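You operate a simulated robot arm through the tools that you are given. There is no shell and no other tool.

You are at the controls of a simulated two-armed robot. One attempt, no reset.

## Task
Scrub the upturned blue pail clean on the round yellow brush.
Fine: run the water by the yellow swing handle and turn it off again; the pail stays on the brush; leave the other dirty pail. Where these are worked on the way, their far stop is far enough and under half their travel is too little: yellow swing handle.
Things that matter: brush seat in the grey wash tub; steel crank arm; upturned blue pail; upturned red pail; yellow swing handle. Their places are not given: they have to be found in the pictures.

The check looks at the end state, three seconds after you hand in, the way a careful person would. Anything else that was tipped, shoved, dropped, spilled or broken makes it a failure.

## Robot
Two 7-joint arms with two-finger grippers on one trunk that stands fixed in place. Base frame: the origin is at the foot of the trunk, x ahead of it, y to its left, z up. Readings come in mm, rad, newtons and seconds.
The left shoulder is at [78, 151, 1001], the right one opposite. With the tool pointing down near the work surface each hand reaches from about 100 to 780 mm from the base axis, measured 20 degrees to its own side. Payload 2.54 kg a hand.
The tool frame of a hand sits at the grasp point between the pads (the TCP): z along the fingers, y along the line on which they close. The tips reach 30 mm beyond it. The gripper opens to 116 mm; its body begins 95 mm behind the TCP.
Orientation is that of the tool frame in the base frame, as a unit quaternion [w, x, y, z]. With the fingers straight down and closing along the base's y, the tool's x points along the base's -x, its y along +y and its z along -z.

## Interface
- The arms move only by the tool arm_command. It takes "left_plan", "right_plan" or both (then of equal length, played together; a hand with none holds still); each is a list of rows, each a list of 3 entries, a list of its own where there are three numbers: the shift along the tool's x, y, z in m, then the turn, a rotation vector about the tool's x, y, z in rad, then the finger opening in m, from 0 to 0.116. In form: [[[dx, dy, dz], [wx, wy, wz], gripper], ...]. A call has 1 to 20 rows; each row is the pose to reach, as a shift and turn from the pose commanded when the call began, along the tool's axes at that moment. A row lasts 0.2 s, in which the tool goes at most 50 mm and 0.15 rad; a call with a longer step from one row to the next is refused whole, and so is a gripper value outside its range. Where a pose cannot be reached the arm comes as near as it can. A force on the tool above 40 N (or 10 N above the force at the start of the call, whichever is more), or a blocked arm, ends the call early, and 0.2 s more pass. Each finger travels about 72 mm/s and halts on what it meets, pressing with about 27 N; the grip force reading is that of the motor and also rises with nothing between the fingers. The clock runs only during rows and for 0.2 s after the last one: add rows that repeat a pose to give the fingers time. It gives the time, the measured TCP pose, the force on the tool (base axes), the opening and the grip force at its end, in the units of the frame above (readings bear some noise), with the torque about the TCP (base axes, N m) and any sound that the robot's microphone picked up.
- Cameras (640 x 400 px; columns grow to the right, rows downward): "scene" is now at [126.8, 65.9, 1182.4]; the picture's right is [0.74, -0.67, 0.00], its down [0.05, 0.06, -1.00] and it looks along [0.67, 0.74, 0.08] (base axes); focal length 214 px, centre (320, 200). "left" rides on the left gripper at [69, 15, -122] in its tool frame; the picture's right is [-0.21, 0.98, 0.00], its down [-0.83, -0.18, -0.53] and it looks along [-0.52, -0.11, 0.85] (tool axes); focal length 251 px, centre (320, 200). "right" rides on the right gripper at [69, -15, -122] in its tool frame; the picture's right is [0.22, 0.98, 0.00], its down [-0.83, 0.18, -0.53] and it looks along [-0.52, 0.11, 0.85] (tool axes); focal length 251 px, centre (320, 200).
- snapshot(camera): a new picture of that camera. The clock stands still meanwhile.
- raise_lower(by): slides the trunk up (or, below 0, down) by that many mm; the arms and the scene camera ride with it, the base frame stays. It gives what a move gives, with no picture.
- pan_tilt(pan, tilt): turns the head with the scene camera to pan (to the left, within 1.396 rad either way) and tilt (down, from -0.506 to 1.204), counted from straight ahead of the robot. It gives what a move gives.
- measure_at(camera, pixels): there is no depth. For up to 12 entries [column, row, z] of the newest picture of that camera ("zoom" is the newest enlarged one), the place [x, y] in the base frame at which the ray of that pixel passes the height z, good to about 2 mm. The clock stands still meanwhile.
- enlarge(camera, box): a new picture of the part [left, top, right, bottom] of that camera's present view, enlarged. The clock stands still meanwhile.
- finish_job(): hands the job in; it is judged then, once.

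Unless the task says otherwise, let go and move clear before handing in.

The tools are called after ">>>" as a command line: name --argument value ..., lists and objects as JSON in quotes. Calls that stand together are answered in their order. arm_command: Moves the arms, as the interface text tells. Its arguments: {"type":"object","properties":{"left_plan":{"type":"array"},"right_plan":{"type":"array"}},"required":[]} The other tools are called the same way: raise_lower (by) moves the trunk up or down; pan_tilt (pan, tilt) turns the head that bears the scene camera; snapshot (camera) takes a picture; measure_at (camera, pixels) gives the place at which the rays of pixels pass given heights; enlarge (camera, box) takes an enlarged picture of a part of a camera's view; finish_job () hands the job in.

At the start:

```text
time: 0.0
left_ee_pos: [334.1, 347.4, 1214.6]
left_tcp_rot: [0.0, 0.0, 1.0, 0.0]
left_ft_force: [0.2, -0.5, 1.0]
left_ft_torque: [-0.01, 0.01, -0.01]
left_finger_gap: 115.9
left_finger_force: 0.1
right_ee_pos: [327.3, 64.1, 1214.1]
right_tcp_rot: [0.0, 0.001, 1.0, 0.002]
right_ft_force: [-0.7, -0.3, 0.1]
right_ft_torque: [0.0, 0.04, 0.0]
right_finger_gap: 116.1
right_finger_force: 0.0
trunk travel left (down, up): [-238.0, 51.0]
head pan, tilt (commanded): [0.834, -0.079]
```

scene: 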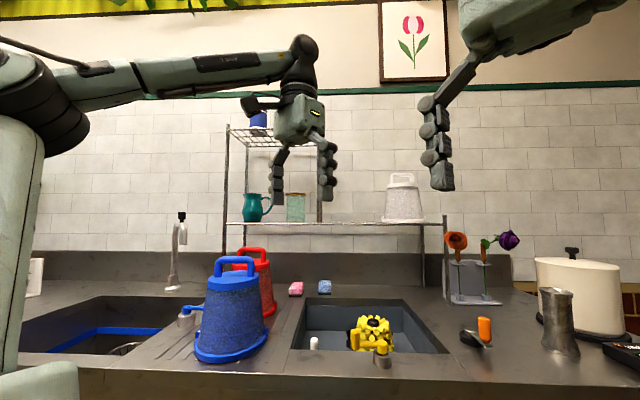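
right: 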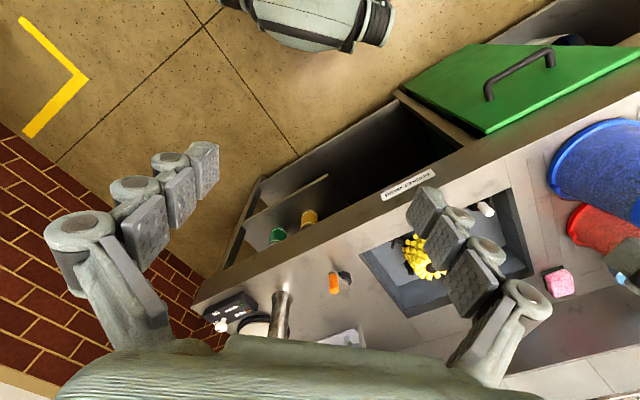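
left: 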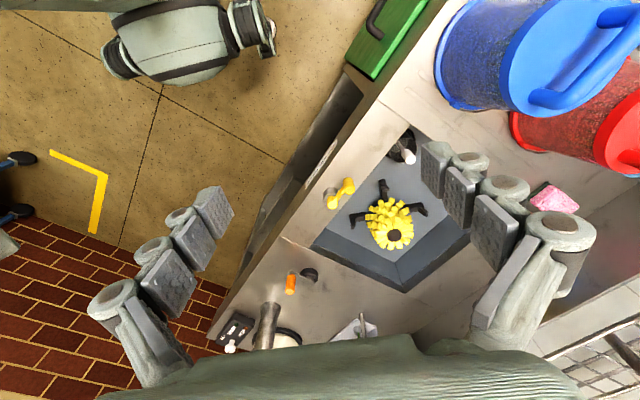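

The scene picture shows the blue pail upside down at about (232,315), with a red pail behind it, and the yellow round brush in the tub at about (375,330). A yellow handle sits on the front rim near (382,352). I'll tilt the head down and take closer looks.

>>> pan_tilt --pan 0.834 --tilt 0.5

>>> snapshot --camera "scene"

>>> enlarge --camera "left" --box '[300, 120, 460, 270]'

```text
time: 1.0
left_ee_pos: [333.7, 346.3, 1214.7]
left_tcp_rot: [0.0, 0.001, 1.0, 0.0]
left_ft_force: [0.1, 0.4, -0.8]
left_ft_torque: [0.01, -0.01, 0.0]
left_finger_gap: 116.0
left_finger_force: 0.0
right_ee_pos: [326.6, 64.2, 1214.7]
right_tcp_rot: [-0.001, 0.0, 1.0, 0.001]
right_ft_force: [0.4, -0.7, 1.0]
right_ft_torque: [-0.01, 0.01, 0.02]
right_finger_gap: 116.2
right_finger_force: 0.1
trunk travel left (down, up): [-238.0, 51.0]
head pan, tilt (commanded): [0.834, 0.499]
```

```text
taken
```

scene: 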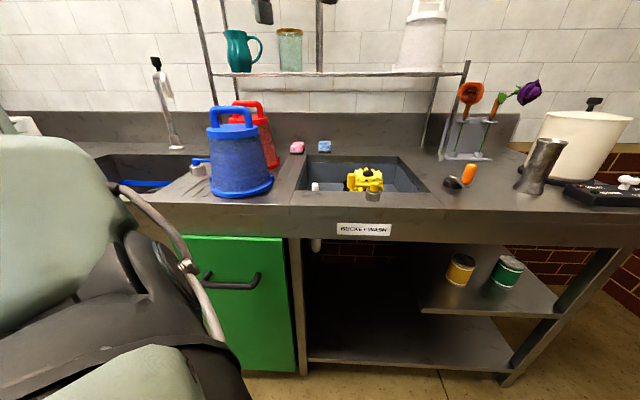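

```text
2.67 times, centred on (380, 195) of left
```

zoom: 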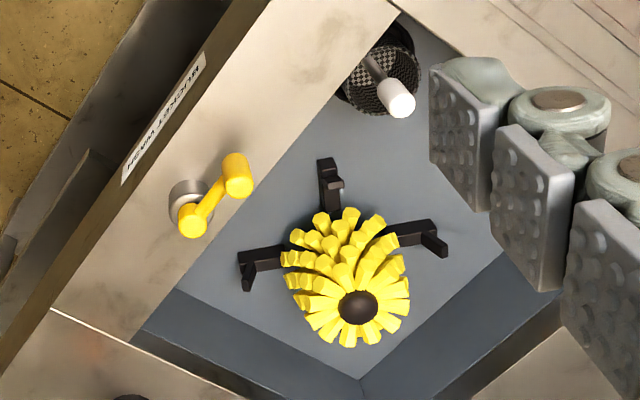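

The enlarged left picture shows a yellow brush with three black legs in the tub and a yellow lever on a round post on the front rim. There is also a white knob on a steel arm over a checkered drum at zoom pixel (385,90). I'll look at each more closely.

>>> enlarge --camera "scene" --box '[285, 140, 445, 240]'

>>> enlarge --camera "scene" --box '[150, 90, 310, 210]'

>>> enlarge --camera "right" --box '[340, 160, 540, 310]'

>>> enlarge --camera "left" --box '[370, 110, 440, 170]'

```text
4.00 times, centred on (365, 190) of scene
```

zoom: 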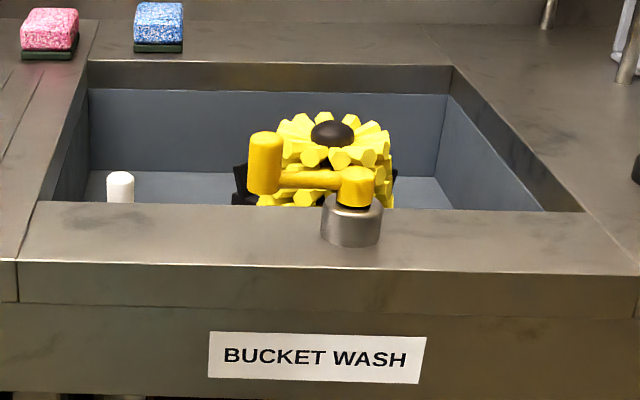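

```text
3.33 times, centred on (230, 150) of scene
```

zoom: 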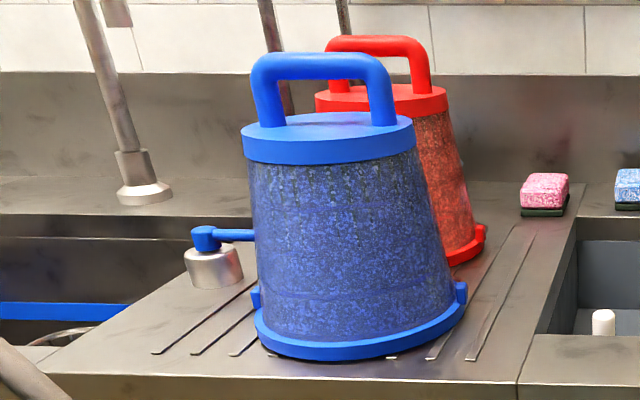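

```text
2.67 times, centred on (440, 235) of right
```

zoom: 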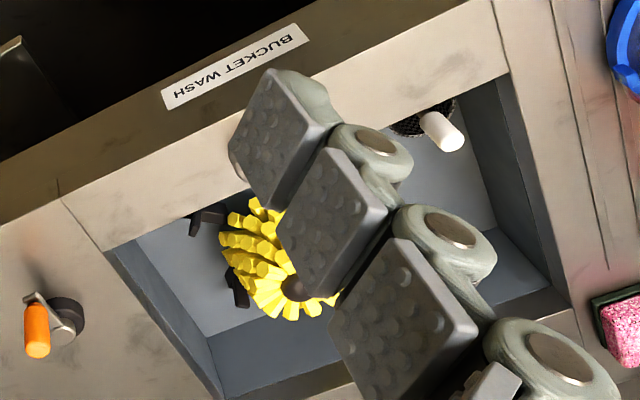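

```text
6.67 times, centred on (405, 140) of left
```

zoom: 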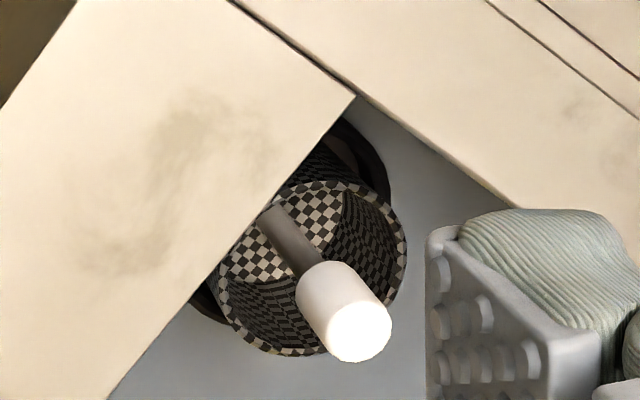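

At scene (465,177) there's an orange grip on a steel arm with a dark hub on the counter right of the tub, which is probably the crank. I'll zoom in on it and measure the main places.

>>> enlarge --camera "scene" --box '[430, 150, 500, 200]'

>>> enlarge --camera "left" --box '[270, 250, 340, 300]'

>>> enlarge --camera "right" --box '[310, 255, 370, 300]'

>>> snapshot --camera "left"

>>> snapshot --camera "right"

```text
8.00 times, centred on (465, 175) of scene
```

zoom: 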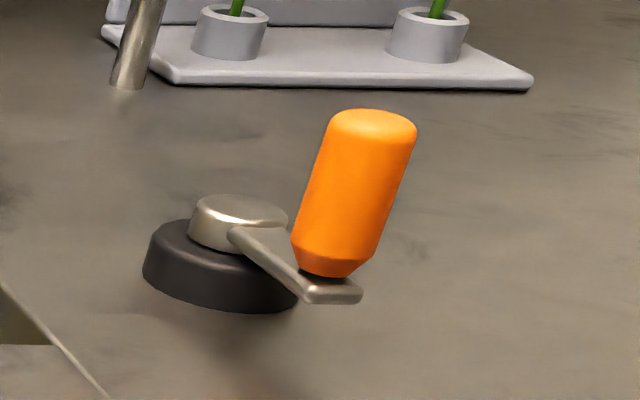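

```text
8.00 times, centred on (305, 275) of left
```

zoom: 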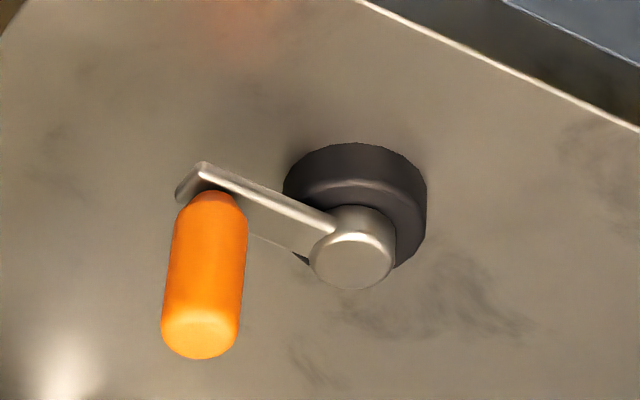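

```text
8.89 times, centred on (340, 278) of right
```

zoom: 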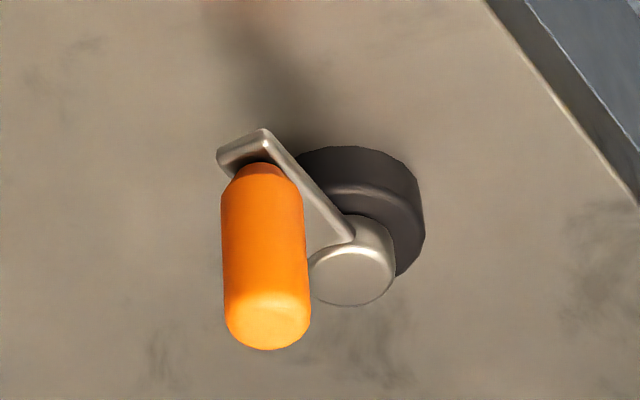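

```text
taken
```

left: 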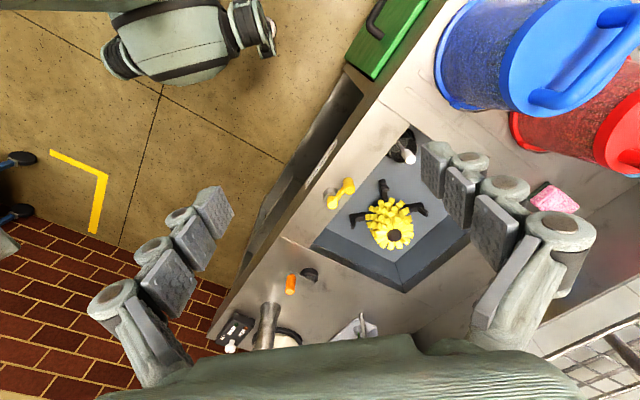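

```text
taken
```

right: 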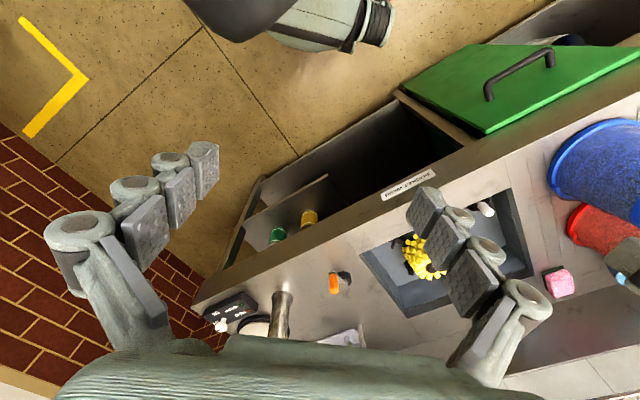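

Next I need the counter height. I'll triangulate the same tub rim corners and other features from two cameras at several trial heights.

>>> measure_at --camera "scene" --pixels '[[294.5, 190.8, 900], [294.5, 190.8, 850], [294.5, 190.8, 800], [430.8, 192.8, 900], [430.8, 192.8, 850], [430.8, 192.8, 800], [398, 156.5, 900], [398, 156.5, 850], [398, 156.5, 800]]'

>>> measure_at --camera "left" --pixels '[[409, 121.5, 900], [409, 121.5, 850], [409, 121.5, 800], [309, 248, 900], [309, 248, 850], [309, 248, 800]]'

>>> enlarge --camera "scene" --box '[285, 140, 445, 240]'

```text
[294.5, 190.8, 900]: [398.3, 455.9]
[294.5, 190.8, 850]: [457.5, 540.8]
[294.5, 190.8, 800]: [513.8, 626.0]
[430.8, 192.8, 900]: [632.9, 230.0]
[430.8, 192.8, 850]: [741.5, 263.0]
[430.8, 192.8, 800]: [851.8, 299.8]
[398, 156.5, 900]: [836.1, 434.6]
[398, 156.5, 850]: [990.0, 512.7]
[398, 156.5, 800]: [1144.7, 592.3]
```

```text
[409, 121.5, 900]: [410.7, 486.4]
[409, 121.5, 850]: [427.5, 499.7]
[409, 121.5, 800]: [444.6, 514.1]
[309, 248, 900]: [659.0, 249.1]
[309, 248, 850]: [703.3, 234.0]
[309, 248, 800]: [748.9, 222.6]
```

```text
4.00 times, centred on (365, 190) of scene
```

zoom: 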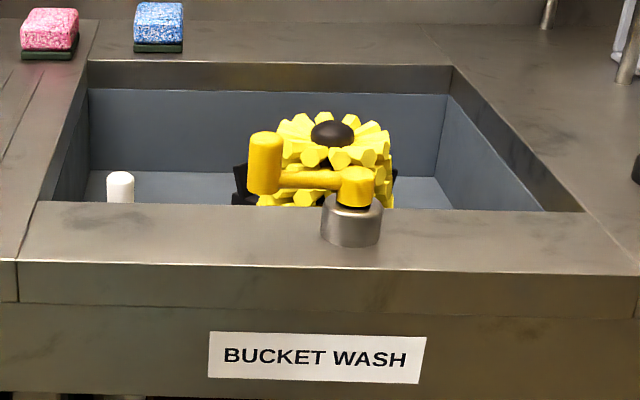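

Both cameras agree on a counter height of about z≈883, and the counter runs at 45° to the base frame. I'll measure the rest of the objects at that height.

>>> measure_at --camera "scene" --pixels '[[294.5, 190.8, 884], [430.8, 192.8, 884], [398, 156.5, 884], [307, 155.5, 884], [241, 190, 884], [210, 191, 884], [273, 184, 884], [446, 185, 884], [459, 184, 884], [372, 200, 884]]'

>>> measure_at --camera "left" --pixels '[[409, 121.5, 884], [309, 248, 884], [311, 274, 884], [328, 198, 884], [393, 238, 884], [388, 212, 884]]'

>>> enlarge --camera "left" --box '[430, 0, 640, 180]'

>>> enlarge --camera "left" --box '[340, 160, 440, 260]'

```text
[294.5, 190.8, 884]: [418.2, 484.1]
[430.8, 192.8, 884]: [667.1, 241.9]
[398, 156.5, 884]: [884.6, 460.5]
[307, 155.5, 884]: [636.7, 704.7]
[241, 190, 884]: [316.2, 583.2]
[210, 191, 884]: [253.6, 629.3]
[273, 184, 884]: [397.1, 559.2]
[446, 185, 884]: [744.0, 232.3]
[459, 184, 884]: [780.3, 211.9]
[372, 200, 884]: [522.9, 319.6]
```

```text
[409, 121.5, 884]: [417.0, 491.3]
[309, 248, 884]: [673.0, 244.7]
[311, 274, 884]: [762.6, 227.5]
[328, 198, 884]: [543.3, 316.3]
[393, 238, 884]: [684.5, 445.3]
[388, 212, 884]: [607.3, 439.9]
```

```text
2.22 times, centred on (535, 90) of left
```

zoom: 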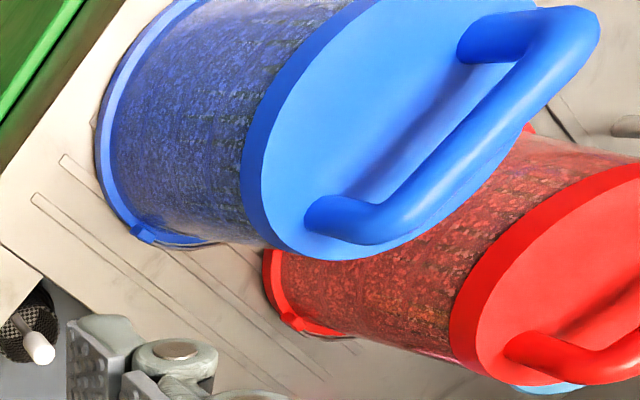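

```text
4.00 times, centred on (390, 210) of left
```

zoom: 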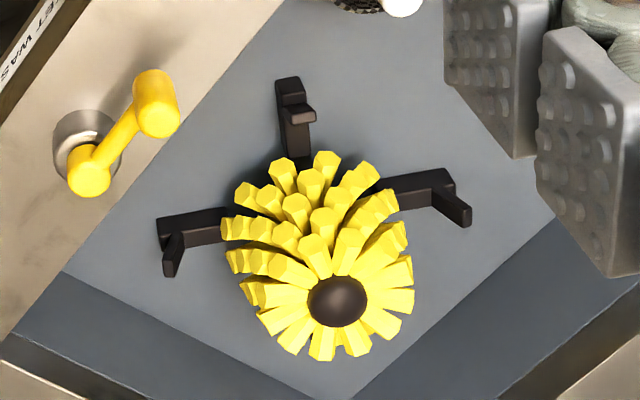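

The seat has three black arms with end posts around the brush, and the pail rim has small lugs. I'll move the left hand forward so its camera looks down at the brush from closer.

>>> arm_command --left_plan '[[[-0.03, 0.015, 0.01], [0, 0, 0], 0.116], [[-0.07, 0.03, 0.03], [0, 0, 0], 0.116], [[-0.11, 0.045, 0.05], [0, 0, 0], 0.116], [[-0.15, 0.06, 0.06], [0, 0, 0], 0.116], [[-0.16, 0.065, 0.065], [0, 0, 0], 0.116]]'

>>> snapshot --camera "left"

```text
time: 2.2
left_ee_pos: [492.9, 411.6, 1149.7]
left_tcp_rot: [-0.001, 0.0, 1.0, 0.0]
left_ft_force: [-0.4, -0.2, -0.5]
left_ft_torque: [0.03, 0.0, -0.02]
left_finger_gap: 115.9
left_finger_force: 0.2
right_ee_pos: [326.9, 65.2, 1214.1]
right_tcp_rot: [0.0, 0.0, 1.0, 0.001]
right_ft_force: [-0.7, -1.1, -1.3]
right_ft_torque: [0.0, 0.0, 0.0]
right_finger_gap: 116.0
right_finger_force: 0.0
trunk travel left (down, up): [-238.0, 51.0]
head pan, tilt (commanded): [0.834, 0.499]
```

```text
taken
```

left: 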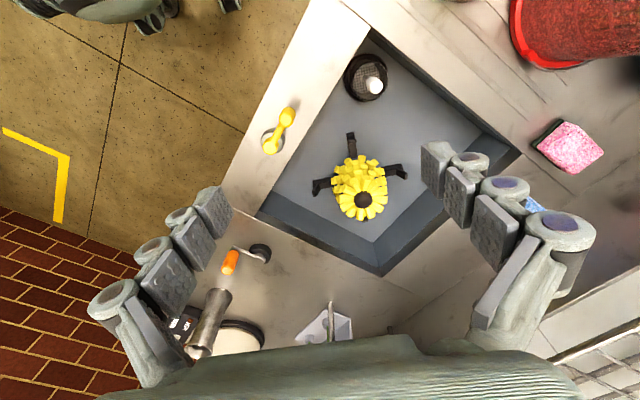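

The left camera now sees the whole tub, with the brush hub at (362,200) and the yellow lever at (280,130). I'll enlarge and measure them.

>>> enlarge --camera "left" --box '[300, 120, 420, 230]'

>>> enlarge --camera "left" --box '[240, 90, 320, 170]'

>>> enlarge --camera "left" --box '[210, 230, 290, 290]'

>>> measure_at --camera "left" --pixels '[[368, 27, 884], [257, 215, 884], [380, 275, 884], [520, 150, 884], [362, 200, 884], [362, 200, 850], [287, 113, 920], [270, 145, 920], [229, 268, 900], [230, 254, 890], [260, 251, 890]]'

```text
3.64 times, centred on (360, 175) of left
```

zoom: 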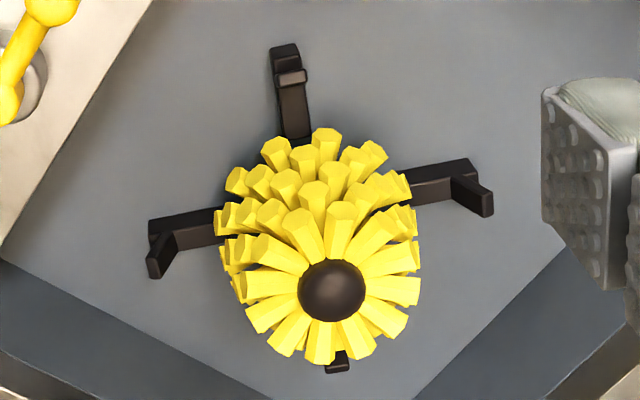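

```text
5.00 times, centred on (280, 130) of left
```

zoom: 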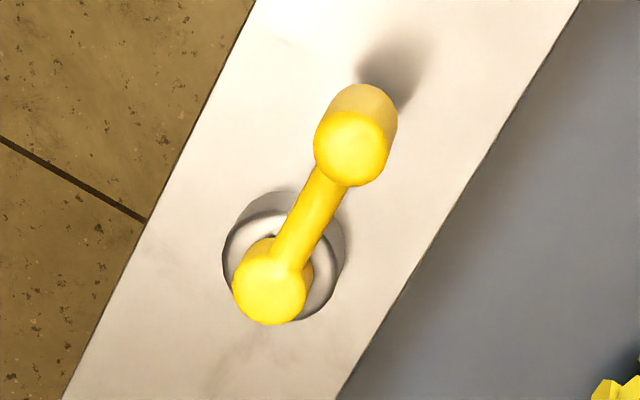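

```text
6.67 times, centred on (250, 260) of left
```

zoom: 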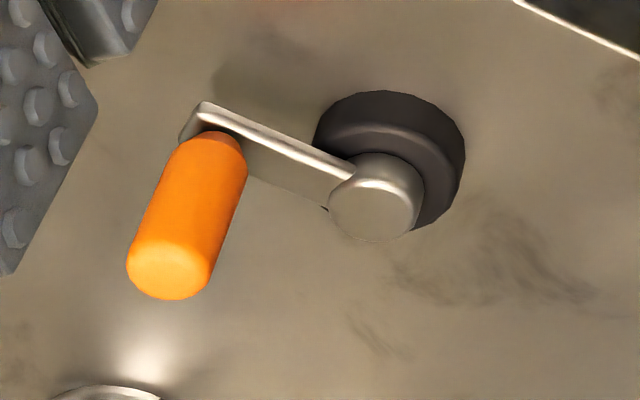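

```text
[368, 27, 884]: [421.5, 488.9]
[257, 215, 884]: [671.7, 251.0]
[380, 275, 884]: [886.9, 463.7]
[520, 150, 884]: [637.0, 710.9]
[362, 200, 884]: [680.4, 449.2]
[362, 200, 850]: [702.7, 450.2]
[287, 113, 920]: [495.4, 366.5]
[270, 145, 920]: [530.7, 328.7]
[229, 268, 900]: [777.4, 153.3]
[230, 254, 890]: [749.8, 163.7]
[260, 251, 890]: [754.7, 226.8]
```

The seat is a four-legged cross with short upright posts under the brush. I'll measure the tub floor depth and the leg geometry.

>>> measure_at --camera "left" --pixels '[[373, 243.6, 800], [373, 243.6, 780], [373, 243.6, 760], [373, 243.6, 740], [373, 243.6, 720], [350.5, 135, 760], [403, 172, 760], [314.5, 187, 760], [364.5, 220, 760]]'

>>> enlarge --camera "left" --box '[310, 0, 540, 290]'

>>> snapshot --camera "right"

```text
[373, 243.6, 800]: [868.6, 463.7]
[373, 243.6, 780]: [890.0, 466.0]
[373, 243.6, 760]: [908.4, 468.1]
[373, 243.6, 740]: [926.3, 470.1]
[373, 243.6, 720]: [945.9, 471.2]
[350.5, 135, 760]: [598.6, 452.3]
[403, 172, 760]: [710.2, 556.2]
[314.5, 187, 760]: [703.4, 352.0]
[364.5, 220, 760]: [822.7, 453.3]
```

```text
1.38 times, centred on (425, 145) of left
```

zoom: 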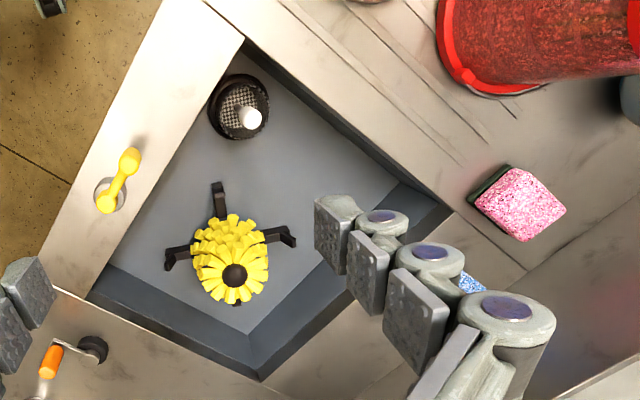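

```text
taken
```

right: 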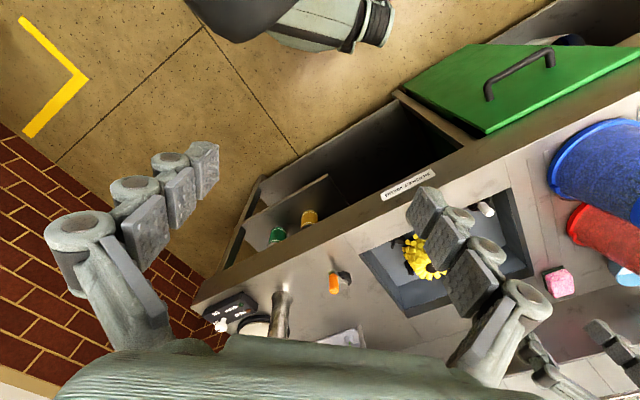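

The brush seat centre comes out near (689,451), the crank hub near (755,227), and the lever pivot near (537,322). Next I'll bring the left hand back and yaw it so its camera looks at the two pails.

>>> arm_command --left_plan '[[[0.03, 0.0, -0.02], [0, 0, -0.13], 0.116], [[0.06, 0.0, -0.05], [0, 0, -0.26], 0.116], [[0.1, 0.0, -0.08], [0, 0, -0.39], 0.116], [[0.13, 0.0, -0.1], [0, 0, -0.52], 0.116], [[0.16, 0.0, -0.12], [0, 0, -0.65], 0.116], [[0.19, 0.0, -0.13], [0, 0, -0.78], 0.116], [[0.22, 0.0, -0.13], [0, 0, -0.91], 0.116], [[0.24, 0.0, -0.13], [0, 0, -1.04], 0.116], [[0.25, 0.0, -0.13], [0, 0, -1.17], 0.116], [[0.25, 0.0, -0.13], [0, 0, -1.2], 0.116]]'

>>> snapshot --camera "left"

>>> snapshot --camera "scene"

```text
time: 4.4
left_ee_pos: [278.3, 409.1, 1203.2]
left_tcp_rot: [0.003, -0.566, 0.824, -0.002]
left_ft_force: [-0.2, 0.6, 0.1]
left_ft_torque: [-0.03, -0.02, 0.01]
left_finger_gap: 115.7
left_finger_force: 0.0
left hand out of reach, approached as far as the arm can: row 3, 4, 5, 6, 7, 8, 9, 10
right_ee_pos: [327.6, 65.1, 1215.2]
right_tcp_rot: [-0.001, 0.0, 1.0, 0.001]
right_ft_force: [-0.6, -0.9, 0.1]
right_ft_torque: [0.0, 0.02, 0.02]
right_finger_gap: 116.2
right_finger_force: 0.0
trunk travel left (down, up): [-238.0, 51.0]
head pan, tilt (commanded): [0.834, 0.499]
```

```text
taken
```

left: 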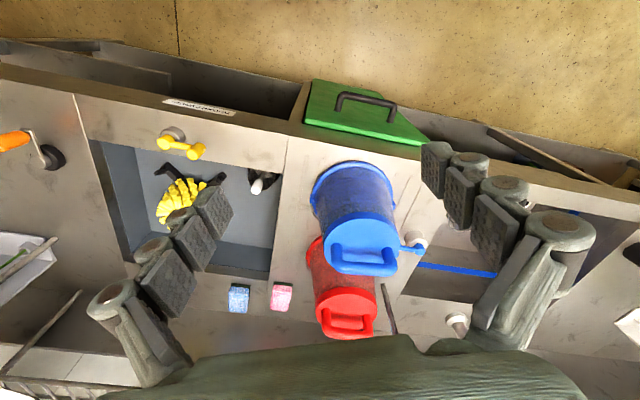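

```text
taken
```

scene: 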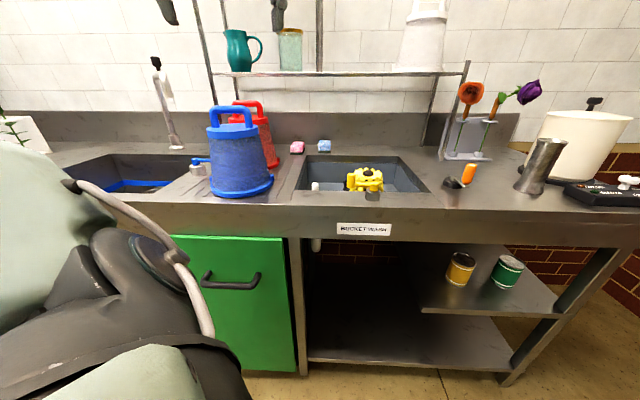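

The blue pail is now well in view (handle at about (362,265)), with the red pail just behind it. I'll enlarge and triangulate the handle.

>>> enlarge --camera "left" --box '[290, 150, 430, 350]'

>>> enlarge --camera "scene" --box '[190, 90, 290, 210]'

```text
2.00 times, centred on (360, 250) of left
```

zoom: 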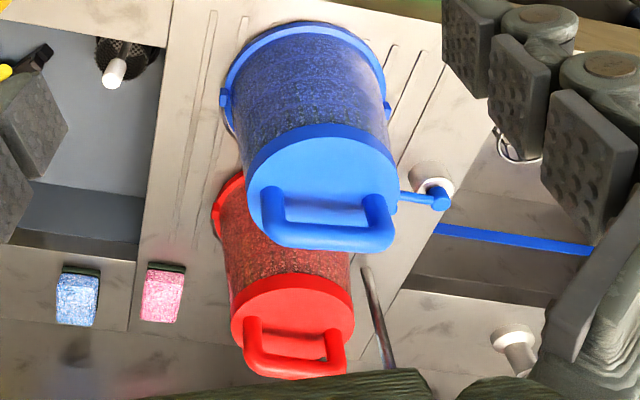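

```text
3.33 times, centred on (240, 150) of scene
```

zoom: 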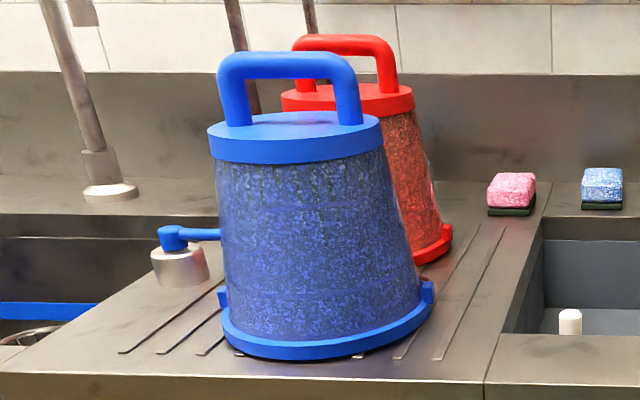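

>>> measure_at --camera "scene" --pixels '[[212.4, 109.8, 1060], [212.4, 109.8, 1070], [212.4, 109.8, 1080], [248.4, 109.8, 1060], [248.4, 109.8, 1070], [248.4, 109.8, 1080]]'

>>> measure_at --camera "left" --pixels '[[392, 269, 1060], [392, 269, 1070], [392, 269, 1080], [335, 265, 1060], [335, 265, 1070], [335, 265, 1080]]'

```text
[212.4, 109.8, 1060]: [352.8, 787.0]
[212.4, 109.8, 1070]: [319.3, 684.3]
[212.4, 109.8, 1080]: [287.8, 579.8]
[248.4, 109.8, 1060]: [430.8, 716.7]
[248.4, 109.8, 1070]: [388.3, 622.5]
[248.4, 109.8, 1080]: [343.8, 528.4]
```

```text
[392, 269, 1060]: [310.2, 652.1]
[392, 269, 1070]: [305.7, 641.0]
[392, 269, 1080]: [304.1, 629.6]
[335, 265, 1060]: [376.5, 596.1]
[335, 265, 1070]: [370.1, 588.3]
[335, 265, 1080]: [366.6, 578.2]
```

The two views agree on the handle bar: it runs (305,636)→(369,585) at z≈1074, so its centre is (337,610) and its bearing about −39°. Before grasping I'll check where the shelf stands, to be sure the hand clears it over the brush.

>>> enlarge --camera "scene" --box '[390, 50, 500, 180]'

>>> measure_at --camera "scene" --pixels '[[441, 160, 884], [421, 146, 884], [468, 66, 1160], [468, 66, 1140], [212, 73, 1160], [212, 73, 1140]]'

```text
3.08 times, centred on (445, 115) of scene
```

zoom: 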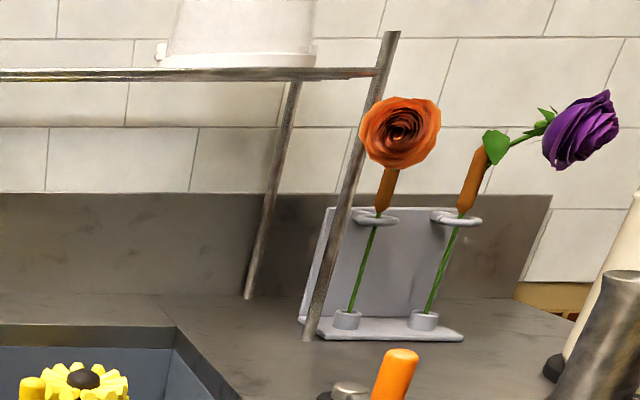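

```text
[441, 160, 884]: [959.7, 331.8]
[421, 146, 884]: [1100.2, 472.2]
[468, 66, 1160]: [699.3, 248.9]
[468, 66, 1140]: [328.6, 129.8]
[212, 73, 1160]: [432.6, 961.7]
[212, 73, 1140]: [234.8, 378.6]
```

The shelf's front post stands at (960,332) with its lowest bar near z≈1150, about 110 mm beyond the brush centre. I'll grasp with the hand tilted back toward me, which also helps reach. First I'll rotate the left hand so it closes across the handle bar.

>>> arm_command --left_plan '[[[0, 0, 0.01], [0, 0, 0.14], 0.116], [[0, 0, 0.02], [0, 0, 0.28], 0.116], [[0, 0, 0.03], [0, 0, 0.42], 0.116], [[0, 0, 0.04], [0, 0, 0.56], 0.116], [[0, 0, 0.05], [0, 0, 0.7], 0.116], [[0, 0, 0.06], [0, 0, 0.84], 0.116], [[0, 0, 0.07], [0, 0, 0.98], 0.116], [[0, 0, 0.08], [0, 0, 1.12], 0.116], [[0, 0, 0.08], [0, 0, 1.26], 0.116], [[0, 0, 0.08], [0, 0, 1.4], 0.116], [[0, 0, 0.08], [0, 0, 1.54], 0.116], [[0, 0, 0.08], [0, 0, 1.68], 0.116], [[0, 0, 0.08], [0, 0, 1.82], 0.116], [[0, 0, 0.08], [0, 0, 1.89], 0.116]]'

```text
time: 7.4
left_ee_pos: [286.7, 318.5, 1078.5]
left_tcp_rot: [0.001, 0.339, 0.941, 0.001]
left_ft_force: [-0.6, -0.2, 0.2]
left_ft_torque: [-0.01, -0.01, 0.0]
left_finger_gap: 116.1
left_finger_force: 0.0
left hand out of reach, approached as far as the arm can: row 10, 11, 12, 13, 14
right_ee_pos: [327.3, 64.5, 1215.3]
right_tcp_rot: [0.001, 0.0, 1.0, 0.001]
right_ft_force: [0.5, 1.0, 0.0]
right_ft_torque: [0.02, 0.03, 0.02]
right_finger_gap: 116.0
right_finger_force: 0.1
trunk travel left (down, up): [-238.0, 51.0]
head pan, tilt (commanded): [0.834, 0.499]
```

The hand reached yaw −40° but drifted off position (out of reach from row 10), so this roll is near a joint limit here. I'll try the opposite roll, yaw +140°, which closes the fingers along the same line.

>>> arm_command --left_plan '[[[0.005, 0.005, -0.005], [0, 0, -0.14], 0.116], [[0.01, 0.01, -0.01], [0, 0, -0.28], 0.116], [[0.02, 0.02, -0.02], [0, 0, -0.42], 0.116], [[0.03, 0.03, -0.03], [0, 0, -0.56], 0.116], [[0.04, 0.04, -0.04], [0, 0, -0.7], 0.116], [[0.05, 0.05, -0.05], [0, 0, -0.84], 0.116], [[0.06, 0.06, -0.055], [0, 0, -0.98], 0.116], [[0.07, 0.07, -0.06], [0, 0, -1.12], 0.116], [[0.077, 0.081, -0.065], [0, 0, -1.26], 0.116], [[0.077, 0.081, -0.065], [0, 0, -1.4], 0.116], [[0.077, 0.081, -0.065], [0, 0, -1.54], 0.116], [[0.077, 0.081, -0.065], [0, 0, -1.68], 0.116], [[0.077, 0.081, -0.065], [0, 0, -1.82], 0.116], [[0.077, 0.081, -0.065], [0, 0, -1.96], 0.116], [[0.077, 0.081, -0.065], [0, 0, -2.1], 0.116]]'

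```text
time: 10.6
left_ee_pos: [279.6, 430.2, 1145.5]
left_tcp_rot: [0.0, -0.649, 0.761, 0.0]
left_ft_force: [0.1, -0.3, 0.2]
left_ft_torque: [0.0, 0.02, 0.02]
left_finger_gap: 115.8
left_finger_force: 0.0
right_ee_pos: [326.9, 65.3, 1215.5]
right_tcp_rot: [0.0, 0.0, 1.0, 0.001]
right_ft_force: [0.4, 1.2, -0.4]
right_ft_torque: [0.02, -0.02, 0.03]
right_finger_gap: 115.9
right_finger_force: 0.1
trunk travel left (down, up): [-238.0, 51.0]
head pan, tilt (commanded): [0.834, 0.499]
```

That roll works with no drift (yaw 81°). I'll continue to yaw 140° while moving to 75 mm above the handle.

>>> arm_command --left_plan '[[[-0.02, -0.003, -0.002], [0, 0, -0.13], 0.116], [[-0.045, -0.006, -0.004], [0, 0, -0.26], 0.116], [[-0.07, -0.01, -0.006], [0, 0, -0.39], 0.116], [[-0.095, -0.014, -0.008], [0, 0, -0.52], 0.116], [[-0.12, -0.018, -0.01], [0, 0, -0.65], 0.1], [[-0.145, -0.022, -0.01], [0, 0, -0.78], 0.09], [[-0.17, -0.026, -0.01], [0, 0, -0.91], 0.08], [[-0.187, -0.028, -0.01], [0, 0, -1.03], 0.08]]'

>>> snapshot --camera "left"

>>> snapshot --camera "scene"

```text
time: 12.4
left_ee_pos: [337.5, 610.2, 1154.8]
left_tcp_rot: [0.0, 0.939, -0.343, 0.0]
left_ft_force: [-0.7, 0.3, -0.6]
left_ft_torque: [0.03, 0.03, 0.01]
left_finger_gap: 79.8
left_finger_force: 0.0
right_ee_pos: [327.7, 64.7, 1215.9]
right_tcp_rot: [0.0, -0.001, 1.0, 0.001]
right_ft_force: [0.1, 1.5, 1.1]
right_ft_torque: [0.01, 0.0, -0.01]
right_finger_gap: 116.2
right_finger_force: 0.1
trunk travel left (down, up): [-238.0, 51.0]
head pan, tilt (commanded): [0.834, 0.499]
```

```text
taken
```

left: 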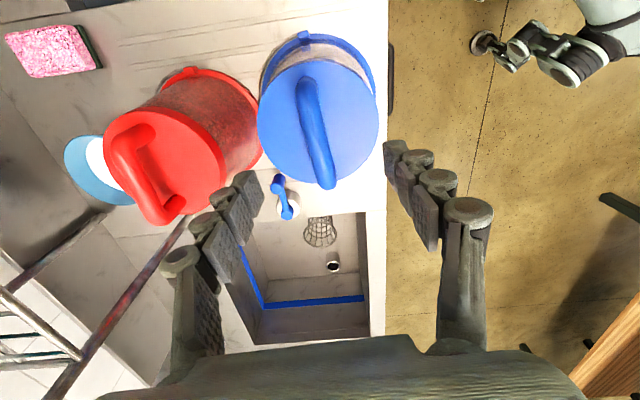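

```text
taken
```

scene: 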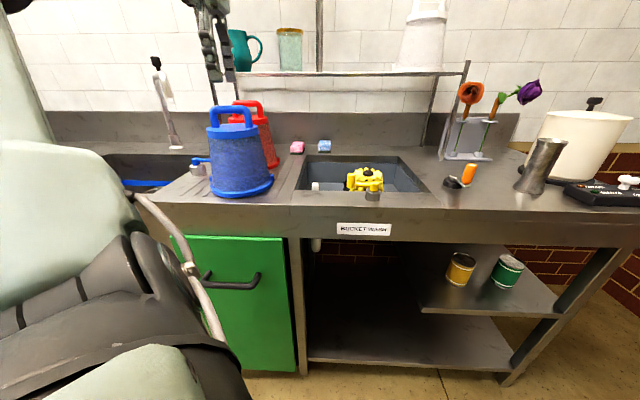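

The hand is at (337,610,1155) with yaw 140°. The handle bar appears from (307,82) to (327,182) in the left view, so I'll measure it to refine its centre and bearing.

>>> enlarge --camera "left" --box '[240, 20, 400, 220]'

>>> measure_at --camera "left" --pixels '[[306.5, 84, 1084], [326, 182, 1084], [306.5, 84, 1074], [326, 182, 1074], [303, 37, 905], [172, 70, 900]]'

```text
2.00 times, centred on (320, 120) of left
```

zoom: 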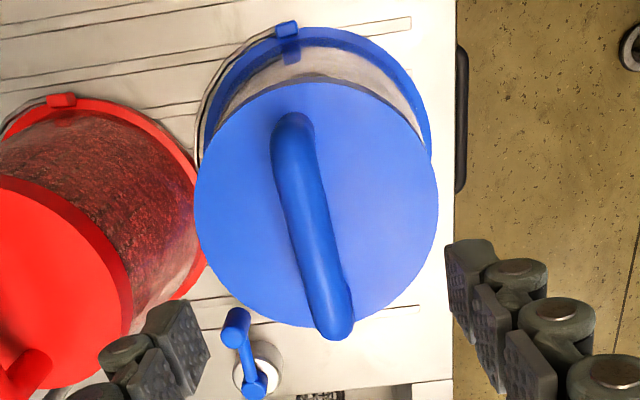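

```text
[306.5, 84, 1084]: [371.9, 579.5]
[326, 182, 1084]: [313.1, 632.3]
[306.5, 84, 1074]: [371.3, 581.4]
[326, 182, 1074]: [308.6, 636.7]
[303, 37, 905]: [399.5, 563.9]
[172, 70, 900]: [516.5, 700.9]
```

The refined handle centre is (339,609.5), bar bearing −40.5°, which matches the hand's yaw. Before grasping I'll test with an empty hand whether a tilted hand can reach above the brush at yaw 120°.

>>> arm_command --left_plan '[[[0.037, -0.01, 0.0], [0.043, 0.008, 0.034], 0.08], [[0.074, -0.02, 0.0], [0.086, 0.015, 0.069], 0.08], [[0.111, -0.031, 0.0], [0.13, 0.023, 0.103], 0.08], [[0.148, -0.041, 0.0], [0.173, 0.03, 0.137], 0.08], [[0.185, -0.051, 0.0], [0.216, 0.038, 0.172], 0.08], [[0.222, -0.062, 0.005], [0.259, 0.046, 0.206], 0.08], [[0.259, -0.072, 0.01], [0.302, 0.053, 0.24], 0.08], [[0.296, -0.082, 0.015], [0.345, 0.061, 0.275], 0.08], [[0.333, -0.093, 0.02], [0.389, 0.069, 0.309], 0.08], [[0.37, -0.103, 0.02], [0.432, 0.076, 0.343], 0.08], [[0.37, -0.103, 0.02], [0.432, 0.076, 0.343], 0.08]]'

>>> snapshot --camera "left"

>>> snapshot --camera "scene"

```text
time: 14.8
left_ee_pos: [685.2, 449.8, 1135.2]
left_tcp_rot: [-0.188, 0.844, -0.49, 0.109]
left_ft_force: [0.0, -0.7, -0.7]
left_ft_torque: [0.01, 0.0, -0.02]
left_finger_gap: 80.3
left_finger_force: 0.0
right_ee_pos: [327.3, 64.6, 1214.9]
right_tcp_rot: [0.001, 0.0, 1.0, 0.001]
right_ft_force: [0.1, 0.1, 1.1]
right_ft_torque: [-0.01, -0.02, 0.01]
right_finger_gap: 115.9
right_finger_force: 0.0
trunk travel left (down, up): [-238.0, 51.0]
head pan, tilt (commanded): [0.834, 0.499]
```

```text
taken
```

left: 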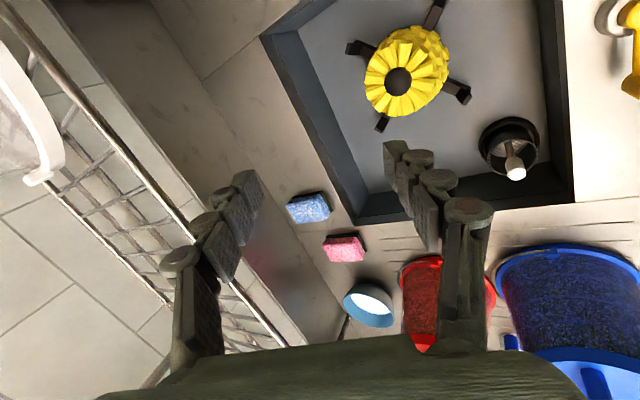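

```text
taken
```

scene: 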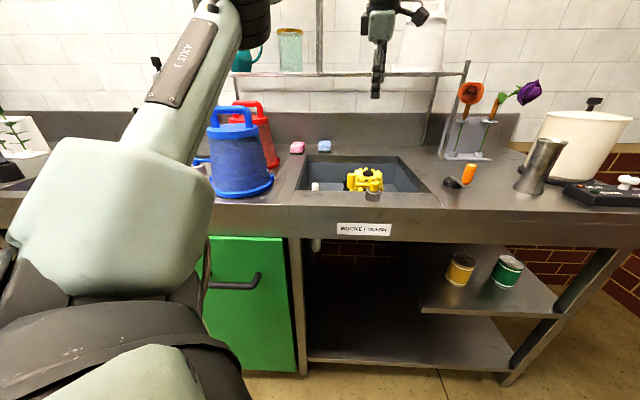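

The hand reached (685,450,1135) tilted 25° at yaw 120°, so carrying the pail here works. This view also shows all four seat posts, so I'll enlarge and measure them.

>>> enlarge --camera "left" --box '[330, 0, 490, 140]'

>>> measure_at --camera "left" --pixels '[[398, 82, 870], [398, 82, 860], [398, 82, 880], [260, 38, 884], [362, 225, 884], [573, 203, 884], [437, 10, 795], [465, 95, 795], [382, 125, 795], [355, 47, 795]]'

```text
2.86 times, centred on (410, 70) of left
```

zoom: 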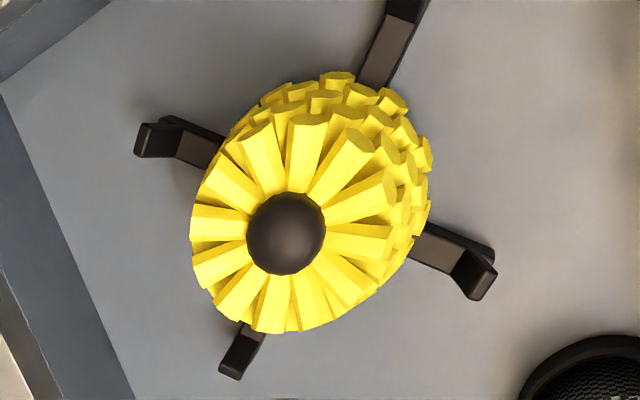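

```text
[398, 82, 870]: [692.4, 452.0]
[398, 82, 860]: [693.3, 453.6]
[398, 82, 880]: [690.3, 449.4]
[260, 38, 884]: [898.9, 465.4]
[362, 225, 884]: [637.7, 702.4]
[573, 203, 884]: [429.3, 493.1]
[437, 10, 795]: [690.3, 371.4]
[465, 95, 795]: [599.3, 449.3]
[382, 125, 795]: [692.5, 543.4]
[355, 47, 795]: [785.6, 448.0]
```

>>> measure_at --camera "left" --pixels '[[408.1, 70.5, 800], [408.1, 70.5, 780], [408.1, 70.5, 760], [408.1, 70.5, 740], [397.8, 81.2, 865], [397.8, 81.2, 875], [345.3, 49.3, 770], [470, 93.8, 770], [380.5, 128, 770], [441, 5, 770]]'

```text
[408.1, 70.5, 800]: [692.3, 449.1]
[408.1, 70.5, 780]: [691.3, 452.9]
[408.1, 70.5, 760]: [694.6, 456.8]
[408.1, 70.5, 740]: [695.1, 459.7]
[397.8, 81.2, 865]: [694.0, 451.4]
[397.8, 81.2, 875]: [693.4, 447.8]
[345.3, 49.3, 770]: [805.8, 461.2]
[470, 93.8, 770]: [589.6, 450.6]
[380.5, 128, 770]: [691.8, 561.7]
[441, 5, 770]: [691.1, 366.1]
```

>>> measure_at --camera "left" --pixels '[[397.8, 81.2, 870], [397.8, 81.2, 870], [397.8, 81.2, 870], [397.8, 81.2, 870], [397.8, 81.2, 870], [397.8, 81.2, 870], [408.1, 70.5, 787], [408.1, 70.5, 787], [408.1, 70.5, 787], [408.1, 70.5, 787], [408.1, 70.5, 787], [408.1, 70.5, 787]]'

```text
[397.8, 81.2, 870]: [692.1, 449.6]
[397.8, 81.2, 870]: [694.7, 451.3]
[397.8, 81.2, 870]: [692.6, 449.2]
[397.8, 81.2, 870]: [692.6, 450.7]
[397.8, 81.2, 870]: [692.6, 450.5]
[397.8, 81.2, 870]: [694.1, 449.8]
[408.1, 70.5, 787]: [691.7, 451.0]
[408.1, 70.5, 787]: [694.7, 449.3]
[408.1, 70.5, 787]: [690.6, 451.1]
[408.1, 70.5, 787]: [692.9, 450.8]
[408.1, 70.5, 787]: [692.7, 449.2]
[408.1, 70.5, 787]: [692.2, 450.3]
```

Averaging several readings puts the seat axis near (692.8,450.3). I'll take one more view from another side (yaw 90°, no tilt) to confirm it.

>>> arm_command --left_plan '[[[0.022, 0.011, -0.004], [-0.071, 0.019, 0.086], 0.08], [[0.044, 0.022, -0.008], [-0.142, 0.038, 0.172], 0.08], [[0.067, 0.032, -0.012], [-0.213, 0.057, 0.258], 0.08], [[0.089, 0.043, -0.016], [-0.284, 0.076, 0.343], 0.08], [[0.111, 0.054, -0.02], [-0.355, 0.095, 0.43], 0.08], [[0.133, 0.065, -0.025], [-0.426, 0.114, 0.515], 0.08], [[0.133, 0.065, -0.025], [-0.426, 0.114, 0.515], 0.08]]'

>>> snapshot --camera "left"

>>> enlarge --camera "left" --box '[240, 110, 400, 260]'

```text
time: 16.4
left_ee_pos: [624.7, 315.2, 1088.7]
left_tcp_rot: [0.001, -0.706, 0.709, -0.001]
left_ft_force: [0.4, -0.5, -0.2]
left_ft_torque: [-0.04, 0.0, 0.0]
left_finger_gap: 80.0
left_finger_force: 0.1
left hand out of reach, approached as far as the arm can: row 2, 3, 4, 5, 6, 7
right_ee_pos: [326.8, 65.7, 1214.4]
right_tcp_rot: [0.001, 0.0, 1.0, 0.002]
right_ft_force: [-0.6, -0.3, 0.1]
right_ft_torque: [0.0, 0.0, 0.03]
right_finger_gap: 116.0
right_finger_force: 0.0
trunk travel left (down, up): [-238.0, 51.0]
head pan, tilt (commanded): [0.834, 0.499]
```

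```text
taken
```

left: 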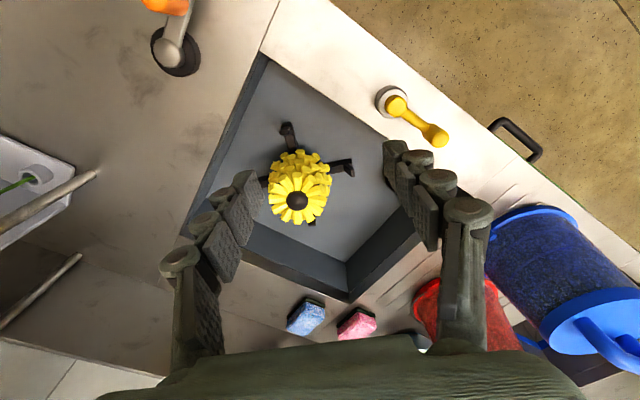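

```text
2.67 times, centred on (320, 185) of left
```

zoom: 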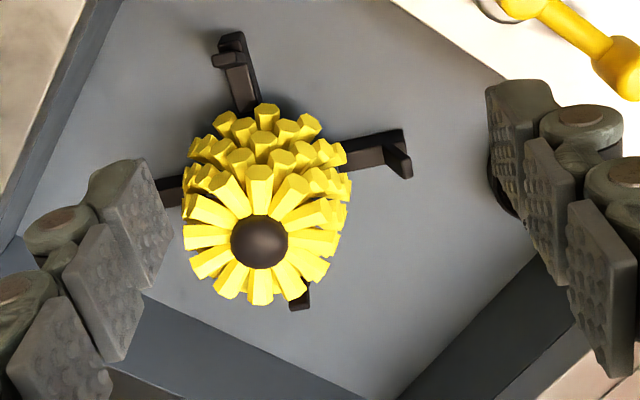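

>>> measure_at --camera "left" --pixels '[[297.2, 200.4, 870], [297.2, 200.4, 870], [297.2, 200.4, 870], [297.2, 200.4, 870], [297.2, 200.4, 850], [297.2, 200.4, 850], [299.9, 174.4, 787], [299.9, 174.4, 787], [299.9, 174.4, 787], [299.9, 174.4, 787], [299.9, 174.4, 765], [299.9, 174.4, 765]]'

>>> measure_at --camera "left" --pixels '[[286, 124, 787], [353, 164, 787], [313, 224, 787], [174, 52, 895], [184, 50, 910], [260, 52, 884], [348, 301, 884]]'

```text
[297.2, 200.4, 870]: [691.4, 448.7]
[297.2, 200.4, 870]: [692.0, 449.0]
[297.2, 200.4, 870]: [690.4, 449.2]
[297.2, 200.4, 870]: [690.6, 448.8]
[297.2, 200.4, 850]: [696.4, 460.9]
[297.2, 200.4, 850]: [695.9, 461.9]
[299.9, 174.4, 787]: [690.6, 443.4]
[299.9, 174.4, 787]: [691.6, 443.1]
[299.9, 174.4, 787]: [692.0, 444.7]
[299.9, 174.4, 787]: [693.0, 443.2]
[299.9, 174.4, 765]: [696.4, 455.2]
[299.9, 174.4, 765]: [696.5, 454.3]
```

```text
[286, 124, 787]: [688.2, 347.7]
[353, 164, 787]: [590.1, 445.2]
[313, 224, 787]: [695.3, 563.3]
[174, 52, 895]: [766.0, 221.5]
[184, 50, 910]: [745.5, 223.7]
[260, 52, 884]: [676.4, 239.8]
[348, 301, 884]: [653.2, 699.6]
```

The two views agree on a brush axis at about (692,450). Now I'll return to the blue pail at yaw 140° with a 25° tilt, hovering above its handle.

>>> arm_command --left_plan '[[[-0.02, 0.029, -0.02], [0.041, -0.019, -0.086], 0.08], [[-0.05, 0.057, -0.04], [0.082, -0.038, -0.172], 0.08], [[-0.08, 0.086, -0.06], [0.122, -0.057, -0.258], 0.08], [[-0.11, 0.114, -0.071], [0.163, -0.076, -0.343], 0.08], [[-0.14, 0.143, -0.071], [0.204, -0.095, -0.429], 0.08], [[-0.17, 0.171, -0.071], [0.245, -0.114, -0.515], 0.08], [[-0.2, 0.2, -0.071], [0.286, -0.133, -0.601], 0.07], [[-0.235, 0.229, -0.071], [0.326, -0.152, -0.687], 0.07], [[-0.265, 0.257, -0.071], [0.367, -0.171, -0.773], 0.07], [[-0.294, 0.286, -0.071], [0.408, -0.19, -0.859], 0.07], [[-0.294, 0.286, -0.071], [0.408, -0.19, -0.859], 0.07]]'

>>> snapshot --camera "left"

>>> enlarge --camera "scene" --box '[180, 50, 290, 210]'

```text
time: 18.8
left_ee_pos: [340.8, 611.1, 1159.3]
left_tcp_rot: [-0.203, 0.917, -0.334, 0.075]
left_ft_force: [0.1, -1.0, -0.4]
left_ft_torque: [-0.03, -0.03, 0.0]
left_finger_gap: 70.0
left_finger_force: 0.0
right_ee_pos: [326.7, 64.5, 1215.2]
right_tcp_rot: [0.0, 0.0, 1.0, 0.001]
right_ft_force: [0.2, 0.0, -0.6]
right_ft_torque: [0.03, 0.02, 0.03]
right_finger_gap: 115.7
right_finger_force: 0.0
trunk travel left (down, up): [-238.0, 51.0]
head pan, tilt (commanded): [0.834, 0.499]
```

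```text
taken
```

left: 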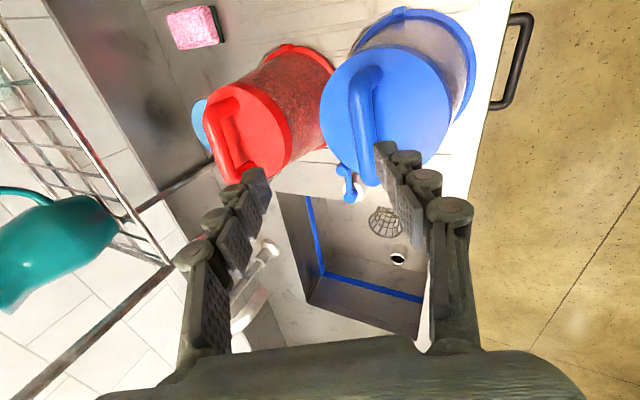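

```text
2.50 times, centred on (235, 130) of scene
```

zoom: 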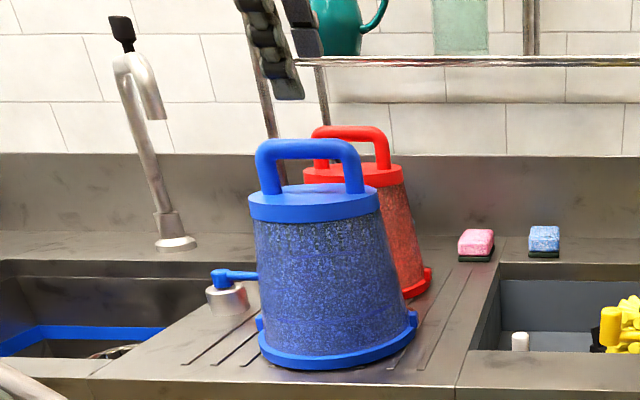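

The hand hovers tilted above the handle. I'll check the height of the pail's top disc so the fingertips don't strike it.

>>> measure_at --camera "scene" --pixels '[[232.6, 128.8, 1040], [232.6, 128.8, 1030], [232.6, 128.8, 1020], [232.6, 128.8, 1010]]'

>>> measure_at --camera "left" --pixels '[[361, 76, 1074], [361, 76, 1074], [361, 76, 1074], [378, 180, 1074], [378, 180, 1074], [378, 180, 1074]]'

>>> enlarge --camera "left" --box '[310, 0, 480, 210]'

```text
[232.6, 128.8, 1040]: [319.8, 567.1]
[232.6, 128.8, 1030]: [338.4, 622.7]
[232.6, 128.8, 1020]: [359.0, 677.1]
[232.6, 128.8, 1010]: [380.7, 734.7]
```

```text
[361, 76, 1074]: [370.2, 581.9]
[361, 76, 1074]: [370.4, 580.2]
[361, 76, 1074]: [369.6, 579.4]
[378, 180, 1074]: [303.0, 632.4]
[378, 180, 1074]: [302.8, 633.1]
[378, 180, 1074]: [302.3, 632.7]
```

```text
1.90 times, centred on (395, 105) of left
```

zoom: 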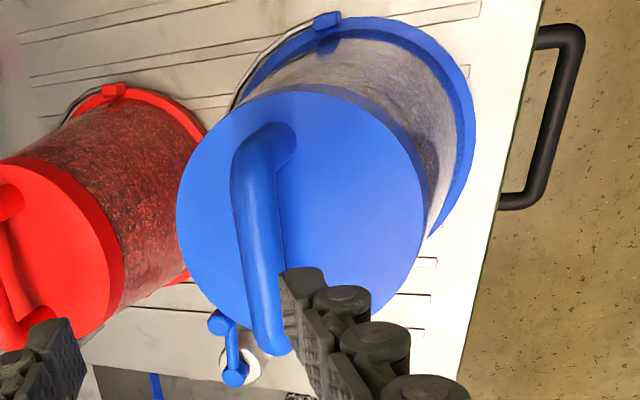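

>>> measure_at --camera "left" --pixels '[[319.2, 112, 1032], [450.3, 103, 1032], [386, 46, 1032], [382, 178, 1032], [385.5, 109.2, 1032], [385.5, 109.2, 1032], [385.5, 109.2, 1032]]'

```text
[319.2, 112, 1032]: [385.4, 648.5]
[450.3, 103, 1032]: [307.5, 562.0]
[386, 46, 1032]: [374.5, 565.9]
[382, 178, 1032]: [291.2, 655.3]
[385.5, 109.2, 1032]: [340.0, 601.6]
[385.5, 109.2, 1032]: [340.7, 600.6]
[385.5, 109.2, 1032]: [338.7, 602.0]
```

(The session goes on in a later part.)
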